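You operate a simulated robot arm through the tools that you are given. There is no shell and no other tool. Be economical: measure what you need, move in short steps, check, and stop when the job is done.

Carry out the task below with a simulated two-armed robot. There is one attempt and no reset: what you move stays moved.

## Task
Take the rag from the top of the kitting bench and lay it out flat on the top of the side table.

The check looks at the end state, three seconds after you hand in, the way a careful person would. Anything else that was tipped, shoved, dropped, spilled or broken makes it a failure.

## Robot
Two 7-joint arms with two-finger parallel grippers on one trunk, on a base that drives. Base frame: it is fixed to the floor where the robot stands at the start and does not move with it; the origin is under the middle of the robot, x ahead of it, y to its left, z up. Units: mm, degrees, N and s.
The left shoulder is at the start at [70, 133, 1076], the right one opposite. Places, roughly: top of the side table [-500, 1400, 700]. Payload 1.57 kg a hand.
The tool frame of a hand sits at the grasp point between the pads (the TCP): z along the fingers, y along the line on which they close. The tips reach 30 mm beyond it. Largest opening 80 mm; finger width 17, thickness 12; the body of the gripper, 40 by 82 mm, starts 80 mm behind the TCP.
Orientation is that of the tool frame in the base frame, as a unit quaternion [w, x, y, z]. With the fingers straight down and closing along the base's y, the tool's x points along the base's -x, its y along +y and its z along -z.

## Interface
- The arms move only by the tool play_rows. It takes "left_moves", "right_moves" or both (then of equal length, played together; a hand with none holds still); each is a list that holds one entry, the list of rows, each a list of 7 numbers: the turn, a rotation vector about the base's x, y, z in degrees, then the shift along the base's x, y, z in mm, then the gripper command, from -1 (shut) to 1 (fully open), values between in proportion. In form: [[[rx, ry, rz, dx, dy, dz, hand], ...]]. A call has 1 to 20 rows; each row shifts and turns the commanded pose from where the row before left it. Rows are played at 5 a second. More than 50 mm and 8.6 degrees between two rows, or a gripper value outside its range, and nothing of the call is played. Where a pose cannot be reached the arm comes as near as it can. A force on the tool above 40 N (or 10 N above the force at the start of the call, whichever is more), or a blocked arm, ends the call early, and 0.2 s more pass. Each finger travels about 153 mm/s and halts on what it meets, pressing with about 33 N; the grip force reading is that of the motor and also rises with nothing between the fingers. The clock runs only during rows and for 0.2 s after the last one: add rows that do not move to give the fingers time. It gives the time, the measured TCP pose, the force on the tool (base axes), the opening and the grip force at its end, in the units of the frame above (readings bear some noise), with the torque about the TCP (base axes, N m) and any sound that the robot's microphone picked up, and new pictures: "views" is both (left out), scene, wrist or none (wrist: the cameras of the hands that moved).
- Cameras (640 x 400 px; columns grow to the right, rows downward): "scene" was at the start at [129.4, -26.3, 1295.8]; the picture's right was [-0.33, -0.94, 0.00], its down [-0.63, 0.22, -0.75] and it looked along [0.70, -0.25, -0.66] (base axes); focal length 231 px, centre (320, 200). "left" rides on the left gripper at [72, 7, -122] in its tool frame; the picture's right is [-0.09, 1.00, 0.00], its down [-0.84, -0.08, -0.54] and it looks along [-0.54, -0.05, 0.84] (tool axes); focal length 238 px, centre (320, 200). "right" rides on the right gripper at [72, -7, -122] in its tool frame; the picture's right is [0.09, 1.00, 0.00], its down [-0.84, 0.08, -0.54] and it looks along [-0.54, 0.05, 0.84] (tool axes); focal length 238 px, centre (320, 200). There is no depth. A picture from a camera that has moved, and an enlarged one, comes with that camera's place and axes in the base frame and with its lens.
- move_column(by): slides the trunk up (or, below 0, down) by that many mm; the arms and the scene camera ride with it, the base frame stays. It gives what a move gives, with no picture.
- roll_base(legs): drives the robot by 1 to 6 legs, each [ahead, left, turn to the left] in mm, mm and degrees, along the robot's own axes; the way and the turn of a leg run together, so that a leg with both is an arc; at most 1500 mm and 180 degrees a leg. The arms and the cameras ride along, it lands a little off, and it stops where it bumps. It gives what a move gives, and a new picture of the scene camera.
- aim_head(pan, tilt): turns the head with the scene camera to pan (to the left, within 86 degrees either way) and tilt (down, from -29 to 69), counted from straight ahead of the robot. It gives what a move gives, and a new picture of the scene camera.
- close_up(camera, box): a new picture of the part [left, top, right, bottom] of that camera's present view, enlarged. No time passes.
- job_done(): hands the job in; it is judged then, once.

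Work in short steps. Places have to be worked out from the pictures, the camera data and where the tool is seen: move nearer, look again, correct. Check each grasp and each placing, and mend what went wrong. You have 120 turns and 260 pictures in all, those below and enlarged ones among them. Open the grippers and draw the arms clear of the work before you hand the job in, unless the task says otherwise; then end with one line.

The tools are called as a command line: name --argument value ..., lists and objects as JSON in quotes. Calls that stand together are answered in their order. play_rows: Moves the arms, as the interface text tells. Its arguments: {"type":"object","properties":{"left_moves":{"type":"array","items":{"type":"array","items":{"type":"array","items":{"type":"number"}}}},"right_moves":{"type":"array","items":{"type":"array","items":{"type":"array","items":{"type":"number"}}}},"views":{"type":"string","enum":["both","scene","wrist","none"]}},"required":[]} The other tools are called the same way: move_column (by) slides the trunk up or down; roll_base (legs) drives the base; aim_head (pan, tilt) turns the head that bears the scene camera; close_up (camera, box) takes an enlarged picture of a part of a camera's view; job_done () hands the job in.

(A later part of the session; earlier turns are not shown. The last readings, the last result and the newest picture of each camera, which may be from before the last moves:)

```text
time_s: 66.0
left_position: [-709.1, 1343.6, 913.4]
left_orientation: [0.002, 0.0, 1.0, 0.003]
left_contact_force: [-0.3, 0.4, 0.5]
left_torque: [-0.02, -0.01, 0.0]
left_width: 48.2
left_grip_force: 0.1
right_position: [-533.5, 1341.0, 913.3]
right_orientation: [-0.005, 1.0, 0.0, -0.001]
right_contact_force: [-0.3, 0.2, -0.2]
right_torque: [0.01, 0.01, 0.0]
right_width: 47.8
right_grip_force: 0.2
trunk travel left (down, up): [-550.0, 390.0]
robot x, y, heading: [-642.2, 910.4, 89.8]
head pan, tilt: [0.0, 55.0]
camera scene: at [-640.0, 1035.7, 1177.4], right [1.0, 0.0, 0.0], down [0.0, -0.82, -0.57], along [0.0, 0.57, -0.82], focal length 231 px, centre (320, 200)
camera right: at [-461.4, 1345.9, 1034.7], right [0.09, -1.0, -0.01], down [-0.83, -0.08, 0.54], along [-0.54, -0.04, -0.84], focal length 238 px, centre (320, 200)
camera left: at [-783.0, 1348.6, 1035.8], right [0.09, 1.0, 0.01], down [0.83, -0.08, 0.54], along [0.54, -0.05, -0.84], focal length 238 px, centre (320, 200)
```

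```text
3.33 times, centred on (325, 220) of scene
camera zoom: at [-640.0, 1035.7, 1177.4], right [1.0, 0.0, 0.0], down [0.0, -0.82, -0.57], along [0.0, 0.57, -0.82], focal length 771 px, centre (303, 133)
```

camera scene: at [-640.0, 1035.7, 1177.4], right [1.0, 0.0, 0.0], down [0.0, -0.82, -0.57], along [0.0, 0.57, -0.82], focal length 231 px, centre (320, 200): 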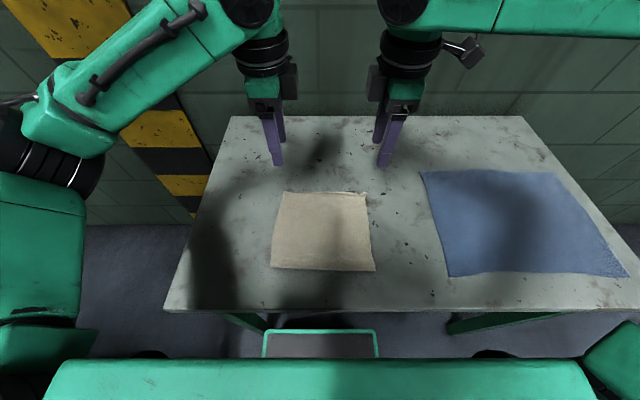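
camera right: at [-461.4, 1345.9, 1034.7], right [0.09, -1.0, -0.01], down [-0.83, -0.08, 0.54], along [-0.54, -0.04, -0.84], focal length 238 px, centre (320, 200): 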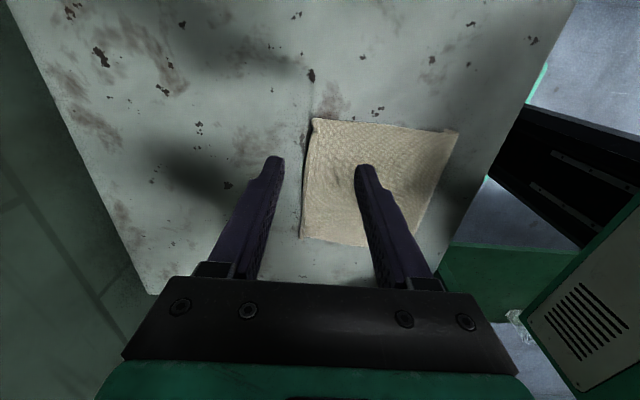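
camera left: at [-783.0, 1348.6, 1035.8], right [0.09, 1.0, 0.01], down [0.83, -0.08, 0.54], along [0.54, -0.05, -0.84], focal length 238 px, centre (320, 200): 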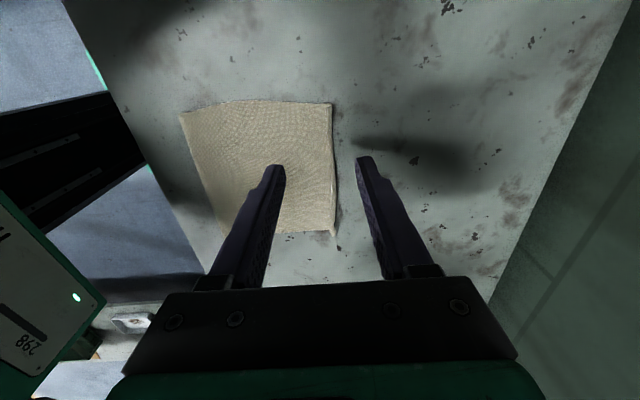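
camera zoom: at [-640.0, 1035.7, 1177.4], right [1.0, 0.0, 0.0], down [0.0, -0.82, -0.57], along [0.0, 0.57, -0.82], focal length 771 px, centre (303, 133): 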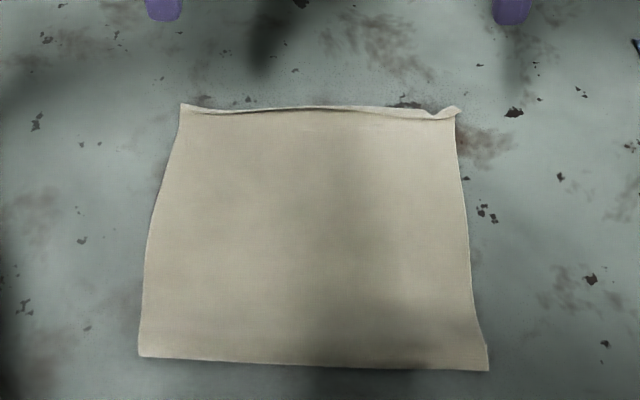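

The rag is released and flat, but its length reads ~180 mm versus ~215 before, so I inspect the far edge for a folded strip.

close_up --camera "right" --box '[280, 100, 480, 260]'

close_up --camera "left" --box '[160, 80, 360, 250]'

close_up --camera "scene" --box '[275, 180, 380, 215]'

```text
2.50 times, centred on (380, 180) of right
camera zoom: at [-461.4, 1345.9, 1034.7], right [0.09, -1.0, -0.01], down [-0.83, -0.08, 0.54], along [-0.54, -0.04, -0.84], focal length 596 px, centre (170, 250)
```

zoom: 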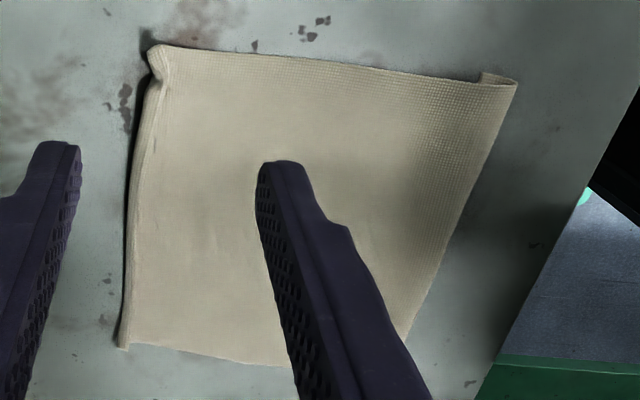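

```text
2.35 times, centred on (260, 165) of left
camera zoom: at [-783.0, 1348.6, 1035.8], right [0.09, 1.0, 0.01], down [0.83, -0.08, 0.54], along [0.54, -0.05, -0.84], focal length 561 px, centre (461, 282)
```

zoom: 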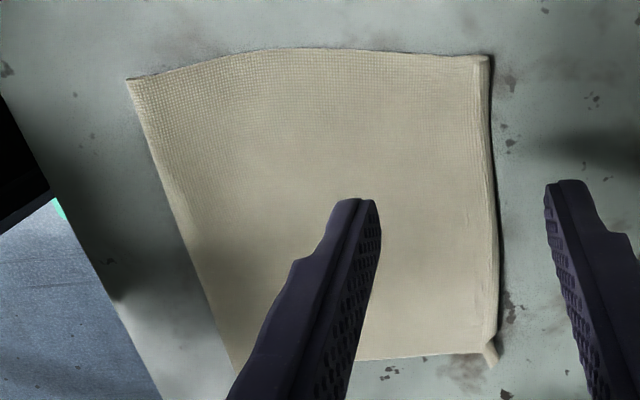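

```text
6.10 times, centred on (328, 198) of scene
camera zoom: at [-640.0, 1035.7, 1177.4], right [1.0, 0.0, 0.0], down [0.0, -0.82, -0.57], along [0.0, 0.57, -0.82], focal length 1409 px, centre (274, 215)
```

zoom: 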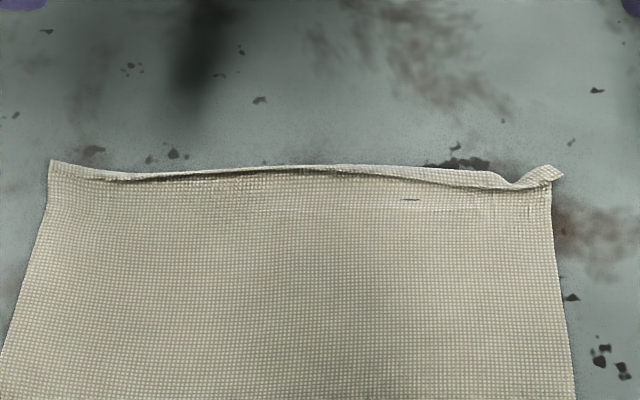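

The near edge has ~20 mm tucked under and the far edge is slightly rolled (the hanging edge was brushing the table, whose top is at 740, not 700). I'll regrasp the far edge, lift higher and re-lay; first position above the far corners.

play_rows --left_moves '[[[0, 0, 0, 0, 5, -20, -0.2], [0, 0, 0, 0, 5, -25, -0.2], [0, 0, 0, 0, 5, -25, -0.2], [0, 0, 0, 0, 0, -25, -0.2], [0, 0, 0, 0, 0, -23, -0.2], [0, 0, 0, 0, 0, 0, -0.2]]]' --right_moves '[[[0, 0, 0, -6, 6, -20, -0.2], [0, 0, 0, -6, 6, -25, -0.2], [0, 0, 0, -6, 5, -25, -0.2], [0, 0, 0, 0, 0, -25, -0.2], [0, 0, 0, 0, 0, -23, -0.2], [0, 0, 0, 0, 0, 0, -0.2]]]'

```text
time_s: 67.4
left_position: [-714.0, 1359.7, 795.2]
left_orientation: [0.001, 0.0, 1.0, 0.004]
left_contact_force: [-1.1, -0.1, -0.4]
left_torque: [0.01, 0.04, 0.02]
left_width: 32.0
left_grip_force: 0.1
right_position: [-553.3, 1359.1, 796.2]
right_orientation: [-0.006, 1.0, 0.0, -0.002]
right_contact_force: [0.8, -0.3, 0.8]
right_torque: [0.02, 0.0, -0.02]
right_width: 32.1
right_grip_force: 0.1
trunk travel left (down, up): [-550.0, 390.0]
robot x, y, heading: [-641.4, 911.6, 90.3]
head pan, tilt: [0.0, 55.0]
camera scene: at [-640.0, 1034.8, 1177.5], right [1.0, 0.0, 0.0], down [0.0, -0.82, -0.57], along [0.0, 0.57, -0.82], focal length 231 px, centre (320, 200)
camera right: at [-480.3, 1363.1, 917.3], right [0.09, -1.0, -0.01], down [-0.83, -0.08, 0.54], along [-0.54, -0.04, -0.84], focal length 238 px, centre (320, 200)
camera left: at [-786.1, 1364.3, 916.3], right [0.09, 1.0, 0.01], down [0.83, -0.08, 0.54], along [0.54, -0.04, -0.84], focal length 238 px, centre (320, 200)
```

scene: 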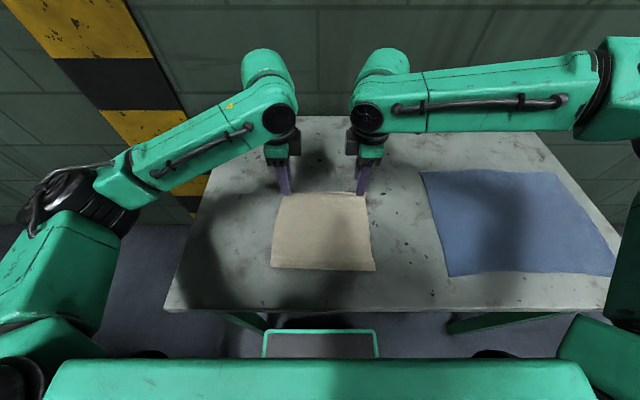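
right: 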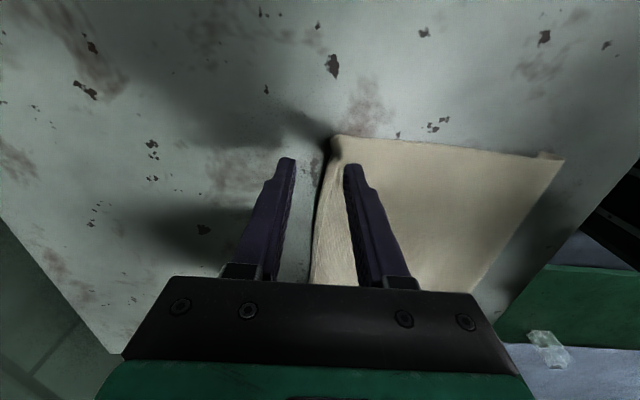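
left: 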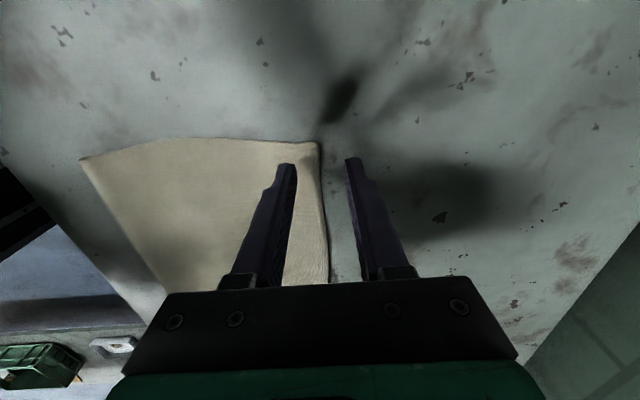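

Well placed astride the far edge. I descend to light contact, then close.

play_rows --left_moves '[[[0, 0, 0, 0, 0, -10, -0.2], [0, 0, 0, 0, 0, -10, -0.2], [0, 0, 0, 0, 0, -3, -0.2], [0, 0, 0, 0, 0, -2, -0.2], [0, 0, 0, 0, 0, 0, -0.2]]]' --right_moves '[[[0, 0, 0, 0, 0, -10, -0.2], [0, 0, 0, 0, 0, -10, -0.2], [0, 0, 0, 0, 0, -3, -0.2], [0, 0, 0, 0, 0, -3, -0.2], [0, 0, 0, 0, 0, 0, -0.2]]]' --views "none"

```text
time_s: 68.6
left_position: [-711.7, 1357.6, 772.1]
left_orientation: [0.002, 0.0, 1.0, 0.006]
left_contact_force: [0.4, 0.9, 5.2]
left_torque: [-0.06, 0.07, 0.01]
left_width: 30.8
left_grip_force: 0.1
right_position: [-552.4, 1358.3, 771.2]
right_orientation: [-0.009, 1.0, 0.0, -0.003]
right_contact_force: [3.5, 2.8, 24.0]
right_torque: [-0.28, -0.2, 0.05]
right_width: 29.9
right_grip_force: 0.0
trunk travel left (down, up): [-550.0, 390.0]
robot x, y, heading: [-639.8, 909.0, 89.9]
head pan, tilt: [0.0, 55.0]
```

Contact on both; the right presses a bit hard (24 N), so I ease it 1 mm while closing.

play_rows --left_moves '[[[0, 0, 0, 0, 0, 0, -0.4], [0, 0, 0, 0, 0, 0, -0.6], [0, 0, 0, 0, 0, 0, -0.8], [0, 0, 0, 0, 0, 0, -1], [0, 0, 0, 0, 0, 0, -1], [0, 0, 0, 0, 0, 0, -1]]]' --right_moves '[[[0, 0, 0, 0, 0, 1.5, -0.4], [0, 0, 0, 0, 0, 0, -0.6], [0, 0, 0, 0, 0, 0, -0.8], [0, 0, 0, 0, 0, 0, -1], [0, 0, 0, 0, 0, 0, -1], [0, 0, 0, 0, 0, 0, -1]]]' --views "wrist"

```text
time_s: 70.0
left_position: [-711.4, 1357.5, 771.6]
left_orientation: [0.001, 0.001, 1.0, 0.006]
left_contact_force: [0.1, -3.1, 14.6]
left_torque: [-0.17, 0.09, 0.03]
left_width: 6.8
left_grip_force: 26.5
right_position: [-552.4, 1357.7, 771.3]
right_orientation: [-0.007, 1.0, 0.0, -0.001]
right_contact_force: [-0.2, 2.2, 10.7]
right_torque: [0.0, 0.0, -0.02]
right_width: 1.6
right_grip_force: 23.6
trunk travel left (down, up): [-550.0, 390.0]
robot x, y, heading: [-645.1, 912.6, 90.0]
head pan, tilt: [0.0, 55.0]
camera right: at [-479.7, 1361.2, 893.5], right [0.09, -1.0, -0.02], down [-0.83, -0.09, 0.54], along [-0.54, -0.04, -0.84], focal length 238 px, centre (320, 200)
camera left: at [-783.9, 1361.9, 893.2], right [0.09, 1.0, 0.01], down [0.83, -0.09, 0.54], along [0.54, -0.04, -0.84], focal length 238 px, centre (320, 200)
```

right: 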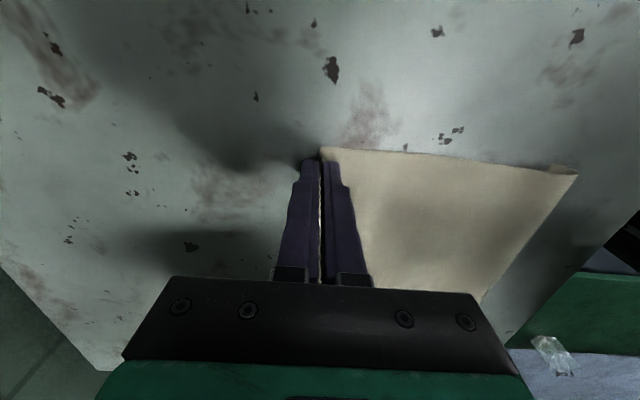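
left: 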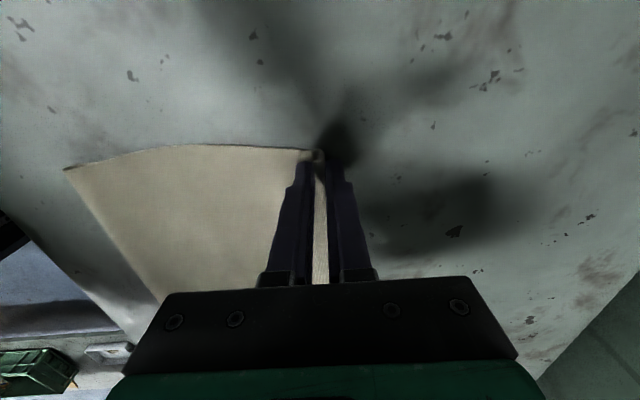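

Both hands hold the far edge. I lift and move back together so the hands end above the near edge at z≈1010, with the rag hanging free.

play_rows --left_moves '[[[0, 0, 0, 0, 0, 15, -1], [0, 0, 0, 0, -14, 18, -1], [0, 0, 0, 0, -14, 18, -1], [0, 0, 0, 0, -14, 18, -1], [0, 0, 0, 0, -14, 18, -1], [0, 0, 0, 0, -14, 18, -1], [0, 0, 0, 0, -14, 18, -1], [0, 0, 0, 0, -14, 18, -1], [0, 0, 0, 0, -14, 18, -1], [0, 0, 0, 0, -14, 18, -1], [0, 0, 0, 0, -14, 18, -1], [0, 0, 0, 0, -14, 18, -1], [0, 0, 0, 0, -14, 18, -1], [0, 0, 0, 0, -14, 18, -1], [0, 0, 0, 0, 0, 0, -1], [0, 0, 0, 0, 0, 0, -1]]]' --right_moves '[[[0, 0, 0, 0, 0, 15, -1], [0, 0, 0, 0, -14, 18, -1], [0, 0, 0, 0, -14, 18, -1], [0, 0, 0, 0, -14, 18, -1], [0, 0, 0, 0, -14, 18, -1], [0, 0, 0, 0, -14, 18, -1], [0, 0, 0, 0, -14, 18, -1], [0, 0, 0, 0, -14, 18, -1], [0, 0, 0, 0, -14, 18, -1], [0, 0, 0, 0, -14, 18, -1], [0, 0, 0, 0, -14, 18, -1], [0, 0, 0, 0, -14, 18, -1], [0, 0, 0, 0, -14, 18, -1], [0, 0, 0, 0, -14, 18, -1], [0, 0, 0, 0, 0, 0, -1], [0, 0, 0, 0, 0, 0, -1]]]'

close_up --camera "scene" --box '[240, 180, 420, 300]'

close_up --camera "left" --box '[240, 60, 400, 180]'

```text
time_s: 73.4
left_position: [-713.4, 1176.4, 1017.9]
left_orientation: [0.002, 0.001, 1.0, 0.005]
left_contact_force: [0.3, 0.1, -0.6]
left_torque: [-0.01, -0.04, 0.0]
left_width: 6.9
left_grip_force: 26.2
right_position: [-551.0, 1177.6, 1018.6]
right_orientation: [-0.006, 1.0, -0.001, -0.002]
right_contact_force: [-0.6, 0.8, -0.8]
right_torque: [0.02, 0.02, -0.01]
right_width: 1.3
right_grip_force: 23.4
trunk travel left (down, up): [-550.0, 390.0]
robot x, y, heading: [-641.8, 911.8, 89.8]
head pan, tilt: [0.0, 55.0]
camera scene: at [-640.1, 1034.7, 1177.5], right [1.0, 0.0, 0.0], down [0.0, -0.82, -0.57], along [0.0, 0.57, -0.82], focal length 231 px, centre (320, 200)
camera right: at [-478.9, 1182.8, 1140.1], right [0.09, -1.0, -0.01], down [-0.83, -0.08, 0.54], along [-0.54, -0.04, -0.84], focal length 238 px, centre (320, 200)
camera left: at [-785.1, 1181.8, 1140.5], right [0.09, 1.0, 0.01], down [0.83, -0.08, 0.54], along [0.54, -0.04, -0.84], focal length 238 px, centre (320, 200)
```

scene: 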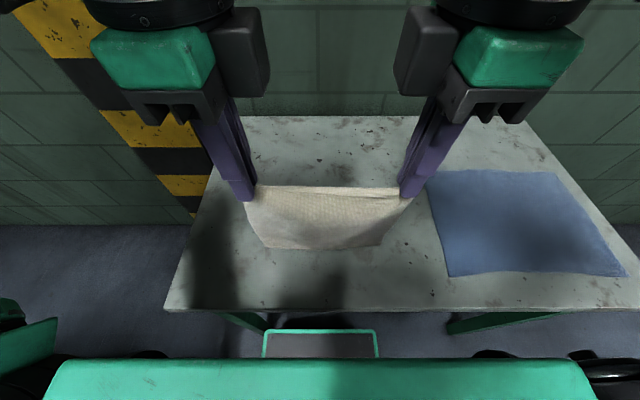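
right: 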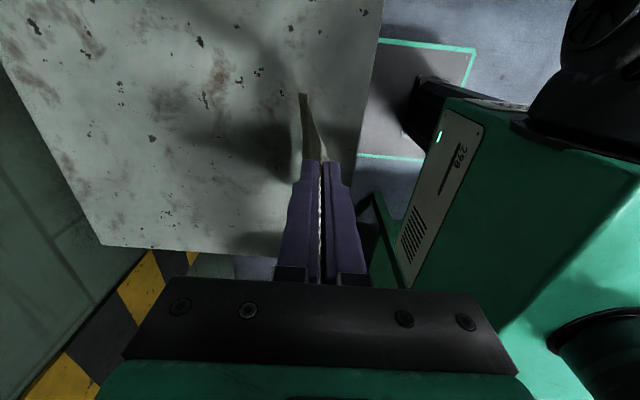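
left: 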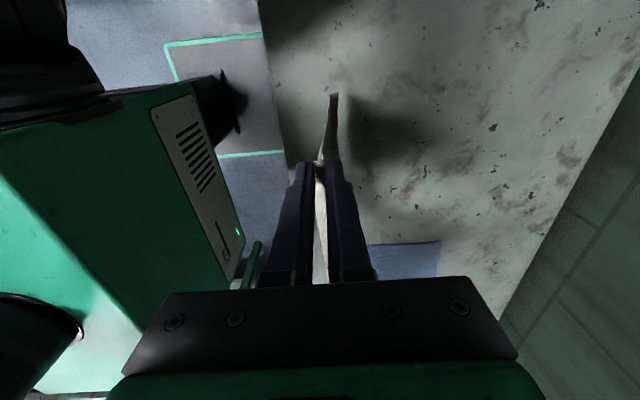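

```text
3.33 times, centred on (330, 240) of scene
camera zoom: at [-640.1, 1034.7, 1177.5], right [1.0, 0.0, 0.0], down [0.0, -0.82, -0.57], along [0.0, 0.57, -0.82], focal length 771 px, centre (287, 67)
```

zoom: 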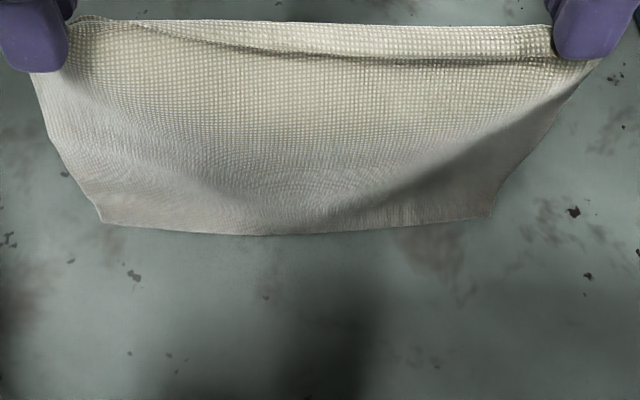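

```text
3.33 times, centred on (320, 120) of left
camera zoom: at [-785.1, 1181.8, 1140.5], right [0.09, 1.0, 0.01], down [0.83, -0.08, 0.54], along [0.54, -0.04, -0.84], focal length 794 px, centre (320, 467)
```

zoom: 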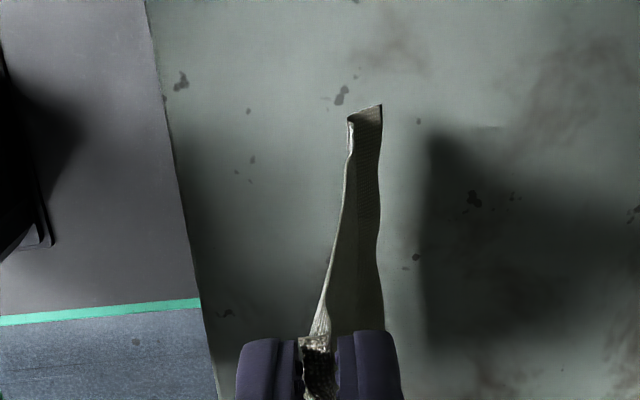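

The hem still has a slight crease pointing away from the robot, so pull-back laying suits it. I move the hands outward to y≈1335 at z≈978 (clear of the table), let it settle and look.

play_rows --left_moves '[[[0, 0, 0, 0, 14, -3, -1], [0, 0, 0, 0, 14, -3, -1], [0, 0, 0, 0, 14, -4, -1], [0, 0, 0, 0, 14, -4, -1], [0, 0, 0, 0, 14, -4, -1], [0, 0, 0, 0, 14, -4, -1], [0, 0, 0, 0, 14, -4, -1], [0, 0, 0, 0, 14, -4, -1], [0, 0, 0, 0, 14, -4, -1], [0, 0, 0, 0, 14, -3, -1], [0, 0, 0, 0, 14, -3, -1], [0, 0, 0, 0, 4, 0, -1], [0, 0, 0, 0, 0, 0, -1], [0, 0, 0, 0, 0, 0, -1], [0, 0, 0, 0, 0, 0, -1], [0, 0, 0, 0, 0, 0, -1], [0, 0, 0, 0, 0, 0, -1], [0, 0, 0, 0, 0, 0, -1]]]' --right_moves '[[[0, 0, 0, 0, 14, -3, -1], [0, 0, 0, 0, 14, -3, -1], [0, 0, 0, 0, 14, -4, -1], [0, 0, 0, 0, 14, -4, -1], [0, 0, 0, 0, 14, -4, -1], [0, 0, 0, 0, 14, -4, -1], [0, 0, 0, 0, 14, -4, -1], [0, 0, 0, 0, 14, -4, -1], [0, 0, 0, 0, 14, -4, -1], [0, 0, 0, 0, 14, -3, -1], [0, 0, 0, 0, 14, -3, -1], [0, 0, 0, 0, 4, 0, -1], [0, 0, 0, 0, 0, 0, -1], [0, 0, 0, 0, 0, 0, -1], [0, 0, 0, 0, 0, 0, -1], [0, 0, 0, 0, 0, 0, -1], [0, 0, 0, 0, 0, 0, -1], [0, 0, 0, 0, 0, 0, -1]]]' --views "none"

close_up --camera "left" --box '[240, 60, 400, 180]'

close_up --camera "right" --box '[240, 60, 400, 180]'

close_up --camera "scene" --box '[240, 100, 420, 220]'

```text
time_s: 77.2
left_position: [-711.6, 1335.2, 978.5]
left_orientation: [0.002, 0.001, 1.0, 0.004]
left_contact_force: [0.1, -1.0, 0.6]
left_torque: [-0.01, -0.01, 0.01]
left_width: 6.8
left_grip_force: 26.5
right_position: [-553.9, 1334.4, 979.1]
right_orientation: [-0.006, 1.0, -0.001, -0.001]
right_contact_force: [-0.4, -0.2, -0.5]
right_torque: [-0.01, -0.02, 0.02]
right_width: 1.6
right_grip_force: 22.9
trunk travel left (down, up): [-550.0, 390.0]
robot x, y, heading: [-641.0, 912.0, 90.0]
head pan, tilt: [0.0, 55.0]
```

```text
3.33 times, centred on (320, 120) of left
camera zoom: at [-783.1, 1340.3, 1100.4], right [0.09, 1.0, 0.01], down [0.83, -0.08, 0.54], along [0.54, -0.04, -0.84], focal length 794 px, centre (320, 467)
```

zoom: 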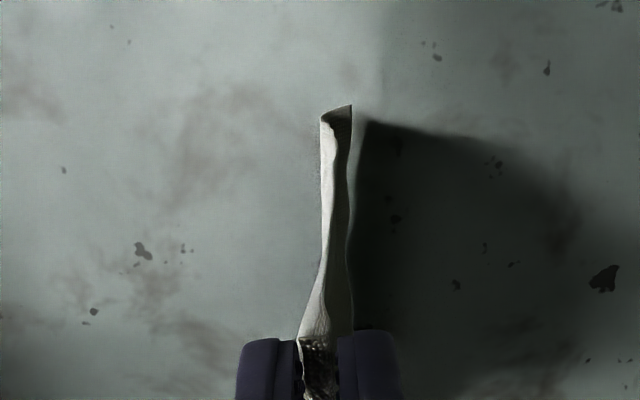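

```text
3.33 times, centred on (320, 120) of right
camera zoom: at [-480.1, 1338.9, 1100.6], right [0.09, -1.0, -0.01], down [-0.83, -0.08, 0.54], along [-0.54, -0.04, -0.84], focal length 794 px, centre (320, 467)
```

zoom: 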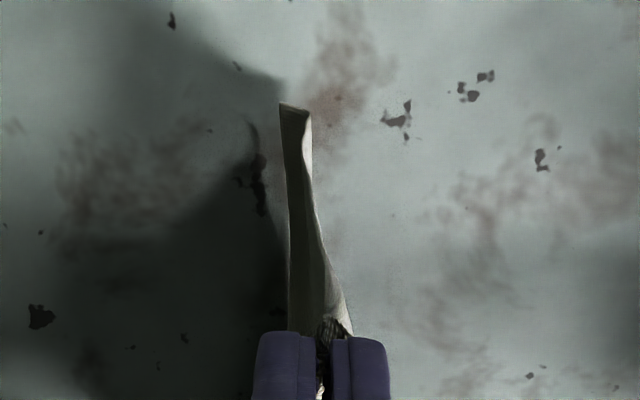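

```text
3.33 times, centred on (330, 160) of scene
camera zoom: at [-640.1, 1035.1, 1177.4], right [1.0, 0.0, 0.0], down [0.0, -0.82, -0.57], along [0.0, 0.57, -0.82], focal length 771 px, centre (287, 333)
```

zoom: 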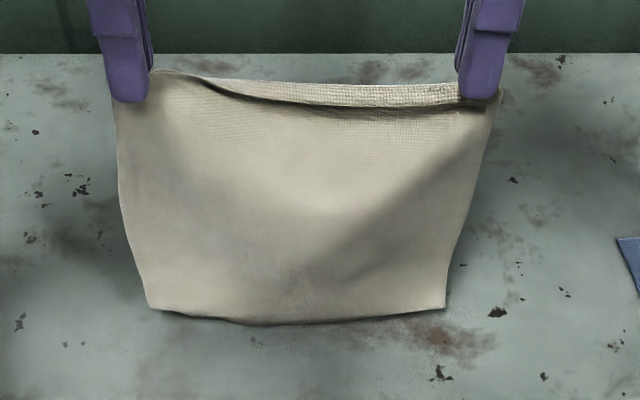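

The hem crease keeps pointing outward (+y), which is right for pull-back laying; the bottom is ~28 mm above the table. I start the stroke down and back.

play_rows --left_moves '[[[0, 0, 0, -1, -5, -12, -1], [0, 0, 0, -1, -6, -12, -1], [0, 0, 0, 0, -10, -12, -1], [0, 0, 0, 0, -13, -13, -1], [0, 0, 0, 0, -13, -13, -1], [0, 0, 0, 0, -13, -13, -1], [0, 0, 0, 0, -13, -13, -1], [0, 0, 0, 0, 0, 0, -1]]]' --right_moves '[[[0, 0, 0, 1, -5, -12, -1], [0, 0, 0, 1, -6, -12, -1], [0, 0, 0, 0, -10, -12, -1], [0, 0, 0, 0, -13, -13, -1], [0, 0, 0, 0, -13, -13, -1], [0, 0, 0, 0, -13, -13, -1], [0, 0, 0, 0, -13, -13, -1], [0, 0, 0, 0, 0, 0, -1]]]'

close_up --camera "right" --box '[160, 80, 360, 280]'

```text
time_s: 79.0
left_position: [-712.6, 1261.9, 890.1]
left_orientation: [0.001, 0.001, 1.0, 0.005]
left_contact_force: [0.7, -0.3, 0.6]
left_torque: [-0.01, 0.03, -0.02]
left_width: 6.9
left_grip_force: 26.5
right_position: [-550.7, 1262.0, 889.9]
right_orientation: [-0.006, 1.0, 0.0, -0.001]
right_contact_force: [0.2, 0.1, -0.2]
right_torque: [-0.01, -0.01, -0.03]
right_width: 1.5
right_grip_force: 24.0
trunk travel left (down, up): [-550.0, 390.0]
robot x, y, heading: [-640.3, 910.3, 90.3]
head pan, tilt: [0.0, 55.0]
camera scene: at [-640.0, 1035.4, 1177.4], right [1.0, 0.0, 0.0], down [0.0, -0.82, -0.57], along [0.0, 0.57, -0.82], focal length 231 px, centre (320, 200)
camera right: at [-477.4, 1266.5, 1012.7], right [0.09, -1.0, -0.01], down [-0.83, -0.08, 0.54], along [-0.54, -0.04, -0.84], focal length 238 px, centre (320, 200)
camera left: at [-784.5, 1267.5, 1011.6], right [0.09, 1.0, 0.01], down [0.83, -0.08, 0.54], along [0.54, -0.04, -0.84], focal length 238 px, centre (320, 200)
```

scene: 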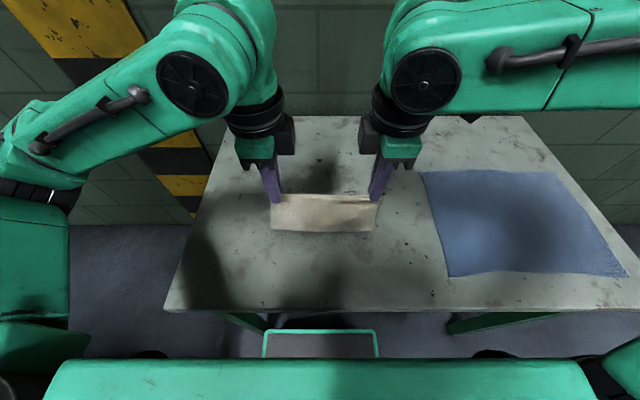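
right: 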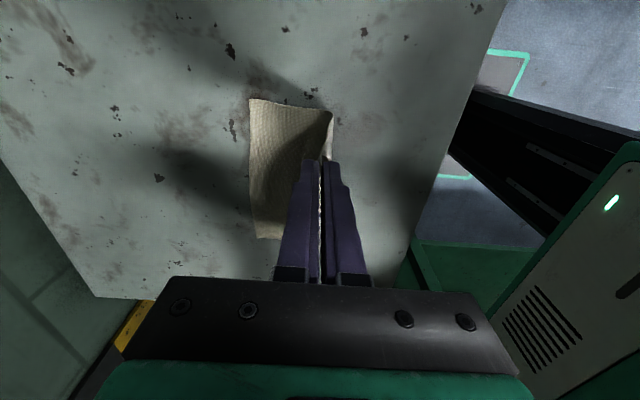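
left: 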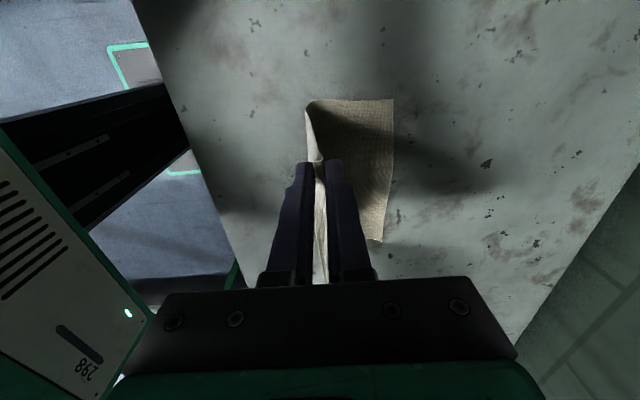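

```text
2.00 times, centred on (260, 180) of right
camera zoom: at [-477.4, 1266.5, 1012.7], right [0.09, -1.0, -0.01], down [-0.83, -0.08, 0.54], along [-0.54, -0.04, -0.84], focal length 477 px, centre (440, 240)
```

zoom: 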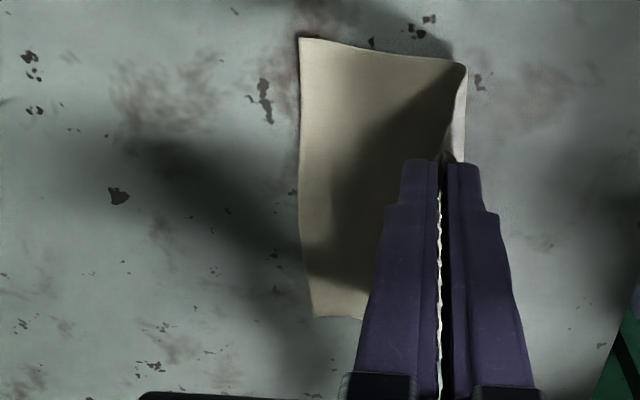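

The free edge is laid flat, outward with no tuck. I continue the stroke.

play_rows --left_moves '[[[0, 0, 0, 0, -13, -14, -1], [0, 0, 0, 0, -13, -14, -1], [0, 0, 0, 0, -13, -14, -1], [0, 0, 0, 0, -13, -14, -1], [0, 0, 0, 0, -12, -14, -1], [0, 0, 0, 0, -12, -14, -1], [0, 0, 0, 0, -12, -14, -1], [0, 0, 0, 0, -8, -12, -1], [0, 0, 0, 0, 0, 0, -1]]]' --right_moves '[[[0, 0, 0, 0, -13, -14, -1], [0, 0, 0, 0, -13, -14, -1], [0, 0, 0, 0, -13, -14, -1], [0, 0, 0, 0, -13, -14, -1], [0, 0, 0, 0, -12, -14, -1], [0, 0, 0, 0, -12, -14, -1], [0, 0, 0, 0, -12, -14, -1], [0, 0, 0, 0, -8, -12, -1], [0, 0, 0, 0, 0, 0, -1]]]'

```text
time_s: 81.0
left_position: [-712.9, 1217.0, 841.5]
left_orientation: [0.002, 0.001, 1.0, 0.004]
left_contact_force: [0.0, 0.7, 0.0]
left_torque: [0.02, 0.0, 0.01]
left_width: 7.0
left_grip_force: 26.2
left hand out of reach, approached as far as the arm can: row 4, 5, 6, 7, 8
right_position: [-549.6, 1210.6, 834.9]
right_orientation: [-0.005, 1.0, 0.0, -0.001]
right_contact_force: [0.1, 0.1, -0.4]
right_torque: [-0.04, 0.02, 0.01]
right_width: 1.7
right_grip_force: 23.4
right hand out of reach, approached as far as the arm can: row 5, 6, 7, 8
trunk travel left (down, up): [-550.0, 390.0]
robot x, y, heading: [-640.6, 910.7, 89.7]
head pan, tilt: [0.0, 55.0]
camera scene: at [-640.1, 1035.0, 1177.4], right [1.0, 0.0, 0.0], down [0.0, -0.82, -0.57], along [0.0, 0.57, -0.82], focal length 231 px, centre (320, 200)
camera right: at [-477.8, 1216.1, 956.0], right [0.09, -1.0, -0.01], down [-0.83, -0.08, 0.54], along [-0.54, -0.04, -0.84], focal length 238 px, centre (320, 200)
camera left: at [-784.7, 1222.2, 963.7], right [0.09, 1.0, 0.01], down [0.83, -0.08, 0.54], along [0.54, -0.04, -0.84], focal length 238 px, centre (320, 200)
```

scene: 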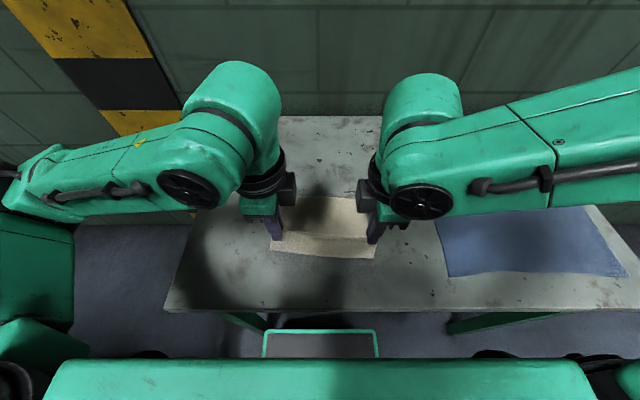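
right: 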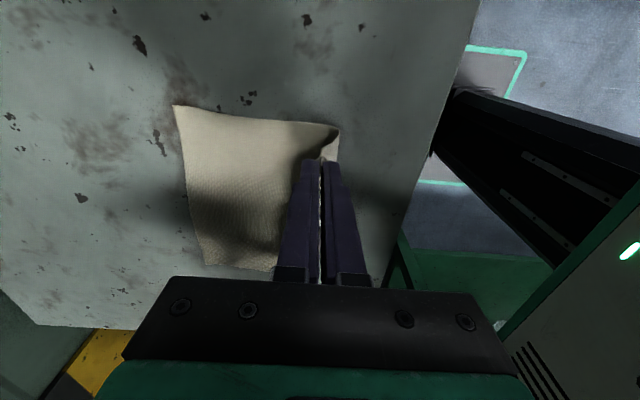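
left: 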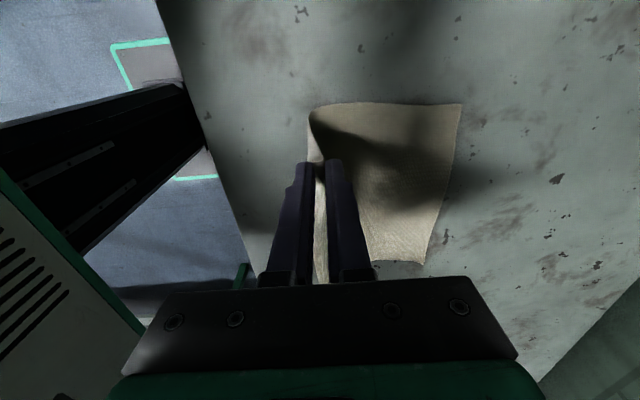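

The arms hit their near limit, so I finish with base and trunk: level the hands, then back up 28 mm and lower 35 mm.

play_rows --right_moves '[[[0, 0, 0, 0, 6, 6, -1], [0, 0, 0, 0, 0, 0, -1]]]' --views "none"

roll_base --legs '[[-25, 0, 0]]'

move_column --by -35

close_up --camera "left" --box '[280, 80, 520, 290]'

```text
time_s: 81.6
left_position: [-712.3, 1216.0, 842.5]
left_orientation: [0.001, 0.001, 1.0, 0.004]
left_contact_force: [0.0, -0.3, -0.3]
left_torque: [-0.01, -0.01, 0.02]
left_width: 7.0
left_grip_force: 26.5
right_position: [-549.8, 1217.8, 841.0]
right_orientation: [-0.006, 1.0, 0.0, -0.001]
right_contact_force: [0.5, -0.9, -0.4]
right_torque: [-0.03, 0.03, 0.0]
right_width: 1.5
right_grip_force: 23.2
trunk travel left (down, up): [-550.0, 390.0]
robot x, y, heading: [-642.2, 906.1, 89.9]
head pan, tilt: [0.0, 55.0]
```

```text
time_s: 82.5
left_position: [-711.8, 1192.9, 842.1]
left_orientation: [0.002, 0.0, 1.0, 0.004]
left_contact_force: [0.0, 0.0, 0.3]
left_torque: [0.03, 0.01, -0.02]
left_width: 7.1
left_grip_force: 26.5
right_position: [-551.8, 1192.6, 839.5]
right_orientation: [-0.006, 1.0, 0.0, -0.001]
right_contact_force: [-0.2, 1.2, 0.4]
right_torque: [0.0, 0.0, 0.02]
right_width: 1.6
right_grip_force: 23.4
trunk travel left (down, up): [-550.0, 390.0]
robot x, y, heading: [-641.2, 886.8, 90.0]
head pan, tilt: [0.0, 55.0]
camera scene: at [-640.1, 1011.0, 1177.3], right [1.0, 0.0, 0.0], down [0.0, -0.82, -0.57], along [0.0, 0.57, -0.82], focal length 231 px, centre (320, 200)
```

scene: 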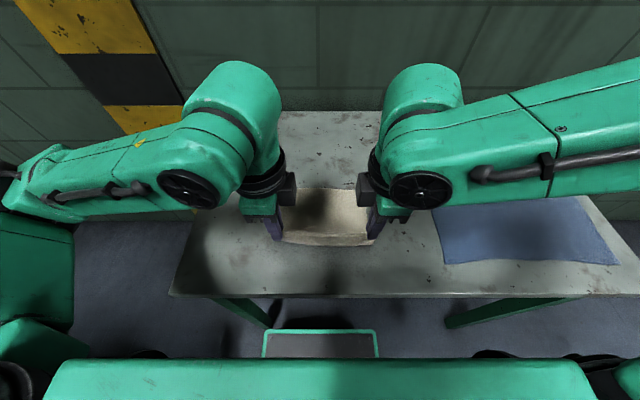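

```text
time_s: 83.2
left_position: [-712.5, 1191.5, 807.2]
left_orientation: [0.002, 0.001, 1.0, 0.005]
left_contact_force: [-0.5, 0.6, 1.1]
left_torque: [-0.04, 0.01, 0.02]
left_width: 7.0
left_grip_force: 26.3
right_position: [-550.1, 1192.6, 804.5]
right_orientation: [-0.005, 1.0, -0.001, -0.002]
right_contact_force: [-0.2, -0.5, -1.0]
right_torque: [-0.01, -0.03, 0.01]
right_width: 1.5
right_grip_force: 23.8
trunk travel left (down, up): [-515.0, 425.0]
robot x, y, heading: [-639.3, 884.9, 89.7]
head pan, tilt: [0.0, 55.0]
```

```text
1.90 times, centred on (400, 185) of left
camera zoom: at [-784.6, 1197.6, 928.7], right [0.09, 1.0, 0.01], down [0.83, -0.08, 0.54], along [0.54, -0.04, -0.84], focal length 454 px, centre (168, 229)
```

zoom: 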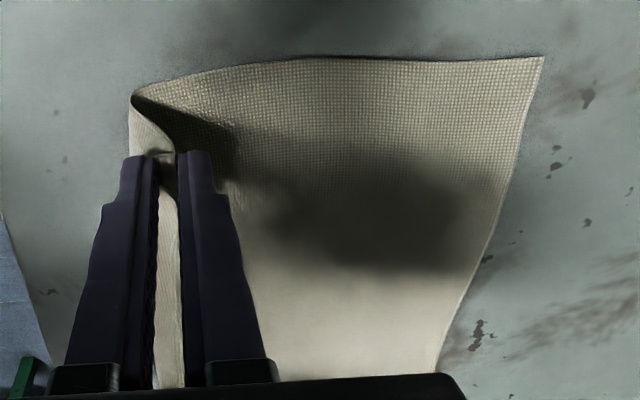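

Laying well; there's still slack bulging under the tips. I back up another 25 mm and lower 30 mm.

roll_base --legs '[[-25, 0, 0]]'

move_column --by -28

close_up --camera "left" --box '[280, 80, 520, 290]'

close_up --camera "right" --box '[120, 80, 360, 290]'

```text
time_s: 84.0
left_position: [-712.8, 1167.1, 806.1]
left_orientation: [0.001, 0.001, 1.0, 0.004]
left_contact_force: [0.3, 0.5, -0.1]
left_torque: [0.0, 0.0, -0.03]
left_width: 6.7
left_grip_force: 26.4
right_position: [-551.1, 1168.9, 804.3]
right_orientation: [-0.006, 1.0, 0.0, -0.002]
right_contact_force: [-0.3, 0.4, 0.6]
right_torque: [-0.01, -0.01, -0.01]
right_width: 1.6
right_grip_force: 22.7
trunk travel left (down, up): [-515.0, 425.0]
robot x, y, heading: [-642.7, 860.8, 90.2]
head pan, tilt: [0.0, 55.0]
camera scene: at [-640.1, 985.8, 1142.4], right [1.0, 0.0, 0.0], down [0.0, -0.82, -0.57], along [0.0, 0.57, -0.82], focal length 231 px, centre (320, 200)
```

scene: 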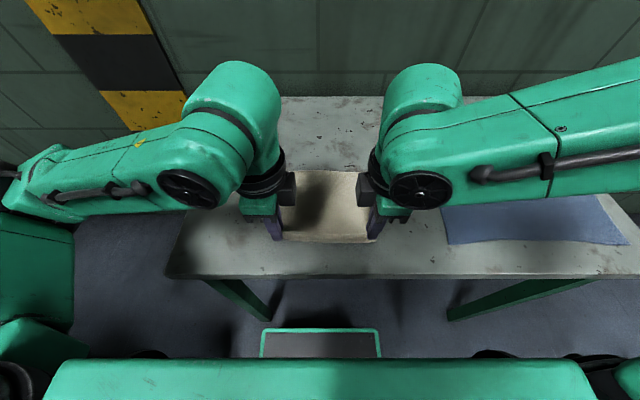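

```text
time_s: 84.8
left_position: [-714.1, 1167.8, 777.8]
left_orientation: [0.002, 0.001, 1.0, 0.004]
left_contact_force: [-0.6, 0.9, 0.3]
left_torque: [0.02, -0.02, 0.02]
left_width: 6.8
left_grip_force: 26.2
right_position: [-552.5, 1168.7, 777.6]
right_orientation: [-0.005, 1.0, 0.0, -0.002]
right_contact_force: [-0.1, -0.1, 0.8]
right_torque: [0.01, 0.01, -0.01]
right_width: 1.6
right_grip_force: 23.6
trunk travel left (down, up): [-487.0, 453.0]
robot x, y, heading: [-638.4, 862.0, 90.1]
head pan, tilt: [0.0, 55.0]
```

```text
1.90 times, centred on (400, 185) of left
camera zoom: at [-784.7, 1172.9, 900.7], right [0.09, 1.0, 0.01], down [0.83, -0.08, 0.54], along [0.54, -0.04, -0.84], focal length 454 px, centre (168, 229)
```

zoom: 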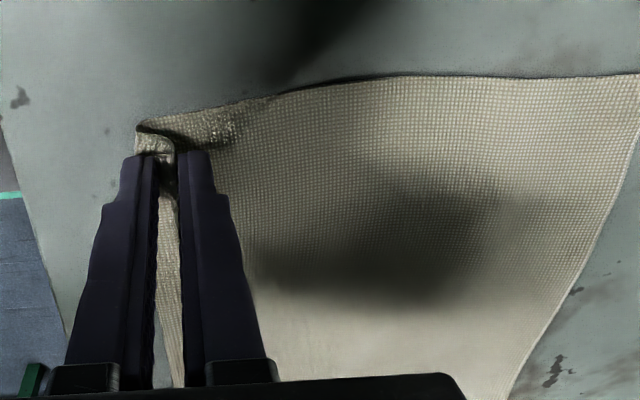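

```text
1.90 times, centred on (240, 185) of right
camera zoom: at [-478.1, 1172.7, 898.5], right [0.09, -1.0, -0.01], down [-0.83, -0.08, 0.54], along [-0.54, -0.04, -0.84], focal length 454 px, centre (472, 229)
```

zoom: 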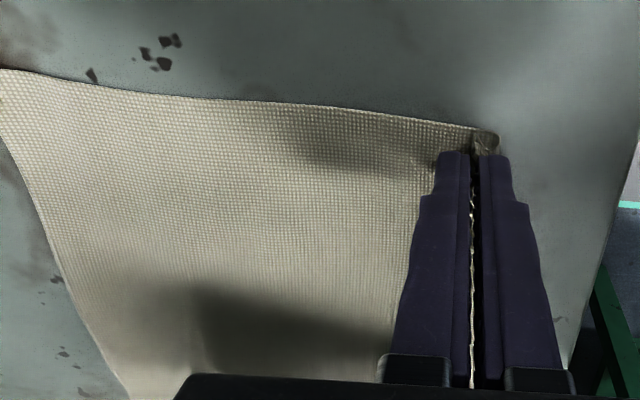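

Slight slack still bulges on the robot side of the tips. I pull back 15 mm more to straighten, then open gently.

roll_base --legs '[[-16, 0, 0]]'

close_up --camera "left" --box '[280, 80, 520, 290]'

```text
time_s: 85.5
left_position: [-712.8, 1152.2, 779.0]
left_orientation: [0.001, 0.0, 1.0, 0.004]
left_contact_force: [-0.4, -0.2, 0.9]
left_torque: [0.02, 0.04, -0.04]
left_width: 6.8
left_grip_force: 26.2
right_position: [-551.6, 1153.6, 776.8]
right_orientation: [-0.005, 1.0, 0.0, -0.001]
right_contact_force: [0.1, 0.2, 0.7]
right_torque: [0.02, 0.0, -0.03]
right_width: 1.7
right_grip_force: 23.1
trunk travel left (down, up): [-487.0, 453.0]
robot x, y, heading: [-640.0, 847.3, 90.0]
head pan, tilt: [0.0, 55.0]
camera scene: at [-640.1, 969.8, 1114.5], right [1.0, 0.0, 0.0], down [0.0, -0.82, -0.57], along [0.0, 0.57, -0.82], focal length 231 px, centre (320, 200)
```

scene: 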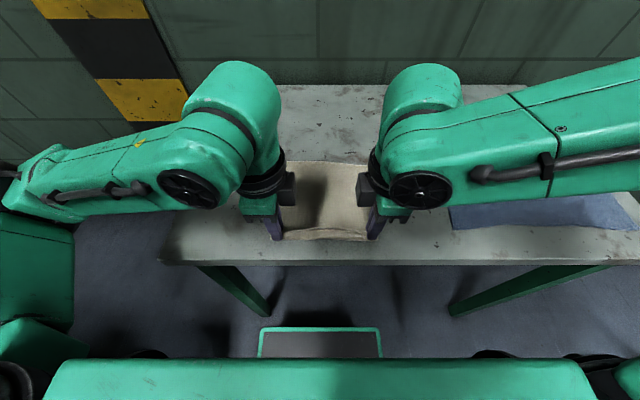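

```text
1.90 times, centred on (400, 185) of left
camera zoom: at [-784.7, 1157.1, 900.7], right [0.09, 1.0, 0.01], down [0.83, -0.08, 0.54], along [0.54, -0.04, -0.84], focal length 454 px, centre (168, 229)
```

zoom: 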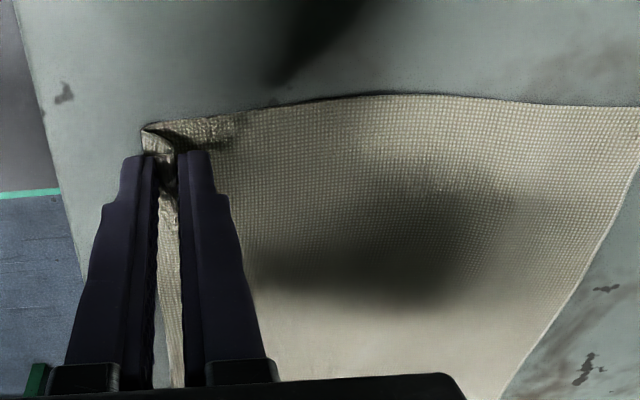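

I open the fingers gently and lift clear to inspect.

play_rows --left_moves '[[[0, 0, 0, 0, 0, 0, -0.8], [0, 0, 0, 0, 0, 0, -0.5], [0, 0, 0, 0, 0, 0, -0.2], [0, 0, 0, 0, 0, 0, 0.1], [0, 0, 0, 0, 0, 0, 0.1]]]' --right_moves '[[[0, 0, 0, 0, 0, 0, -0.8], [0, 0, 0, 0, 0, 0, -0.5], [0, 0, 0, 0, 0, 0, -0.2], [0, 0, 0, 0, 0, 0, 0.1], [0, 0, 0, 0, 0, 0, 0.1]]]' --views "wrist"

move_column --by 100

close_up --camera "left" --box '[160, 60, 480, 290]'

close_up --camera "right" --box '[160, 60, 480, 290]'

```text
time_s: 86.8
left_position: [-712.5, 1151.3, 779.3]
left_orientation: [0.002, 0.001, 1.0, 0.003]
left_contact_force: [0.0, 1.4, 0.9]
left_torque: [0.01, 0.01, 0.01]
left_width: 44.2
left_grip_force: 0.0
right_position: [-549.2, 1152.2, 777.5]
right_orientation: [-0.005, 1.0, 0.0, -0.001]
right_contact_force: [0.0, -0.3, 0.5]
right_torque: [0.01, -0.02, -0.01]
right_width: 44.1
right_grip_force: 0.0
trunk travel left (down, up): [-487.0, 453.0]
robot x, y, heading: [-641.4, 847.2, 90.1]
head pan, tilt: [0.0, 55.0]
camera right: at [-478.0, 1156.9, 898.4], right [0.09, -1.0, -0.01], down [-0.83, -0.08, 0.54], along [-0.54, -0.04, -0.84], focal length 238 px, centre (320, 200)
camera left: at [-784.7, 1157.2, 900.7], right [0.09, 1.0, 0.01], down [0.83, -0.08, 0.54], along [0.54, -0.04, -0.84], focal length 238 px, centre (320, 200)
```

right: 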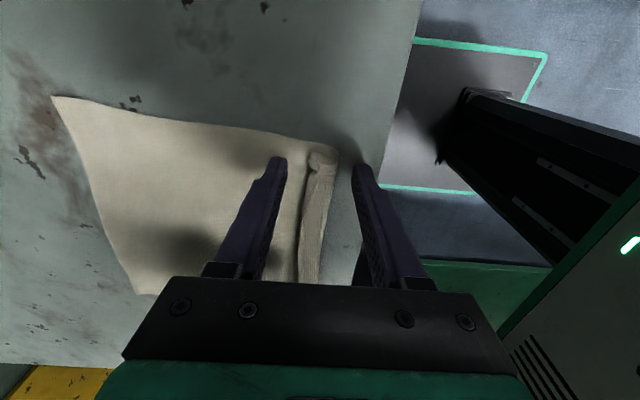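
left: 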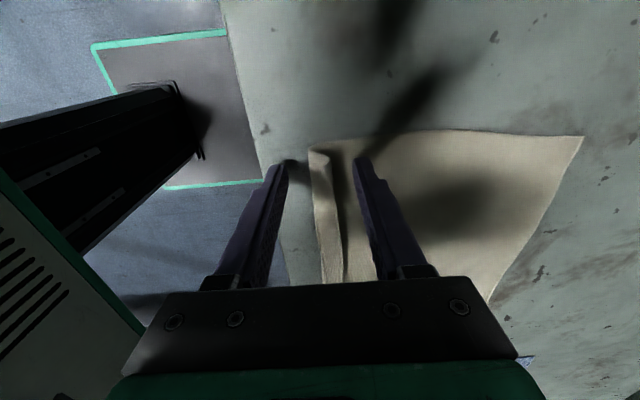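

```text
time_s: 88.1
left_position: [-712.8, 1151.9, 879.8]
left_orientation: [0.003, 0.001, 1.0, 0.004]
left_contact_force: [-0.4, -0.4, 0.4]
left_torque: [-0.01, -0.02, 0.0]
left_width: 43.9
left_grip_force: 0.0
right_position: [-551.0, 1152.4, 875.4]
right_orientation: [-0.006, 1.0, 0.0, -0.002]
right_contact_force: [-0.7, 0.0, 0.3]
right_torque: [0.01, -0.02, -0.02]
right_width: 44.0
right_grip_force: 0.0
trunk travel left (down, up): [-587.0, 353.0]
robot x, y, heading: [-641.1, 847.1, 90.0]
head pan, tilt: [0.0, 55.0]
```

```text
1.74 times, centred on (320, 175) of left
camera zoom: at [-784.7, 1157.4, 1000.6], right [0.09, 1.0, 0.01], down [0.83, -0.08, 0.54], along [0.54, -0.04, -0.84], focal length 414 px, centre (320, 244)
```

zoom: 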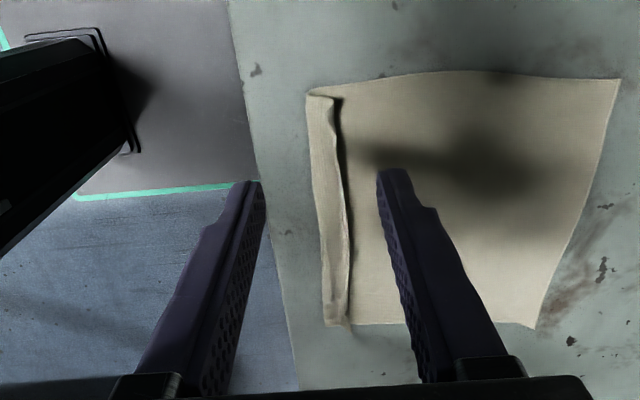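

```text
1.74 times, centred on (320, 175) of right
camera zoom: at [-477.9, 1157.0, 998.3], right [0.09, -1.0, -0.01], down [-0.83, -0.08, 0.54], along [-0.54, -0.04, -0.84], focal length 414 px, centre (320, 244)
```

zoom: 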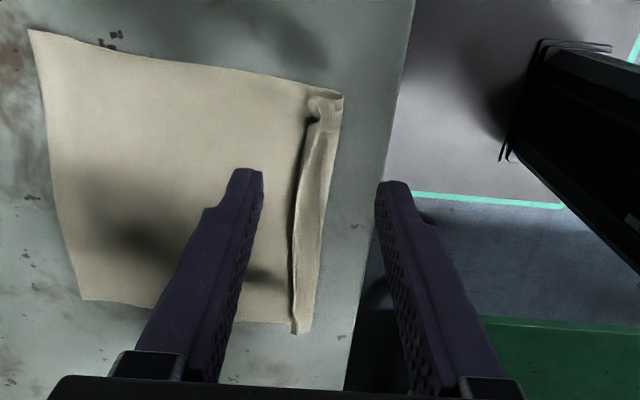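

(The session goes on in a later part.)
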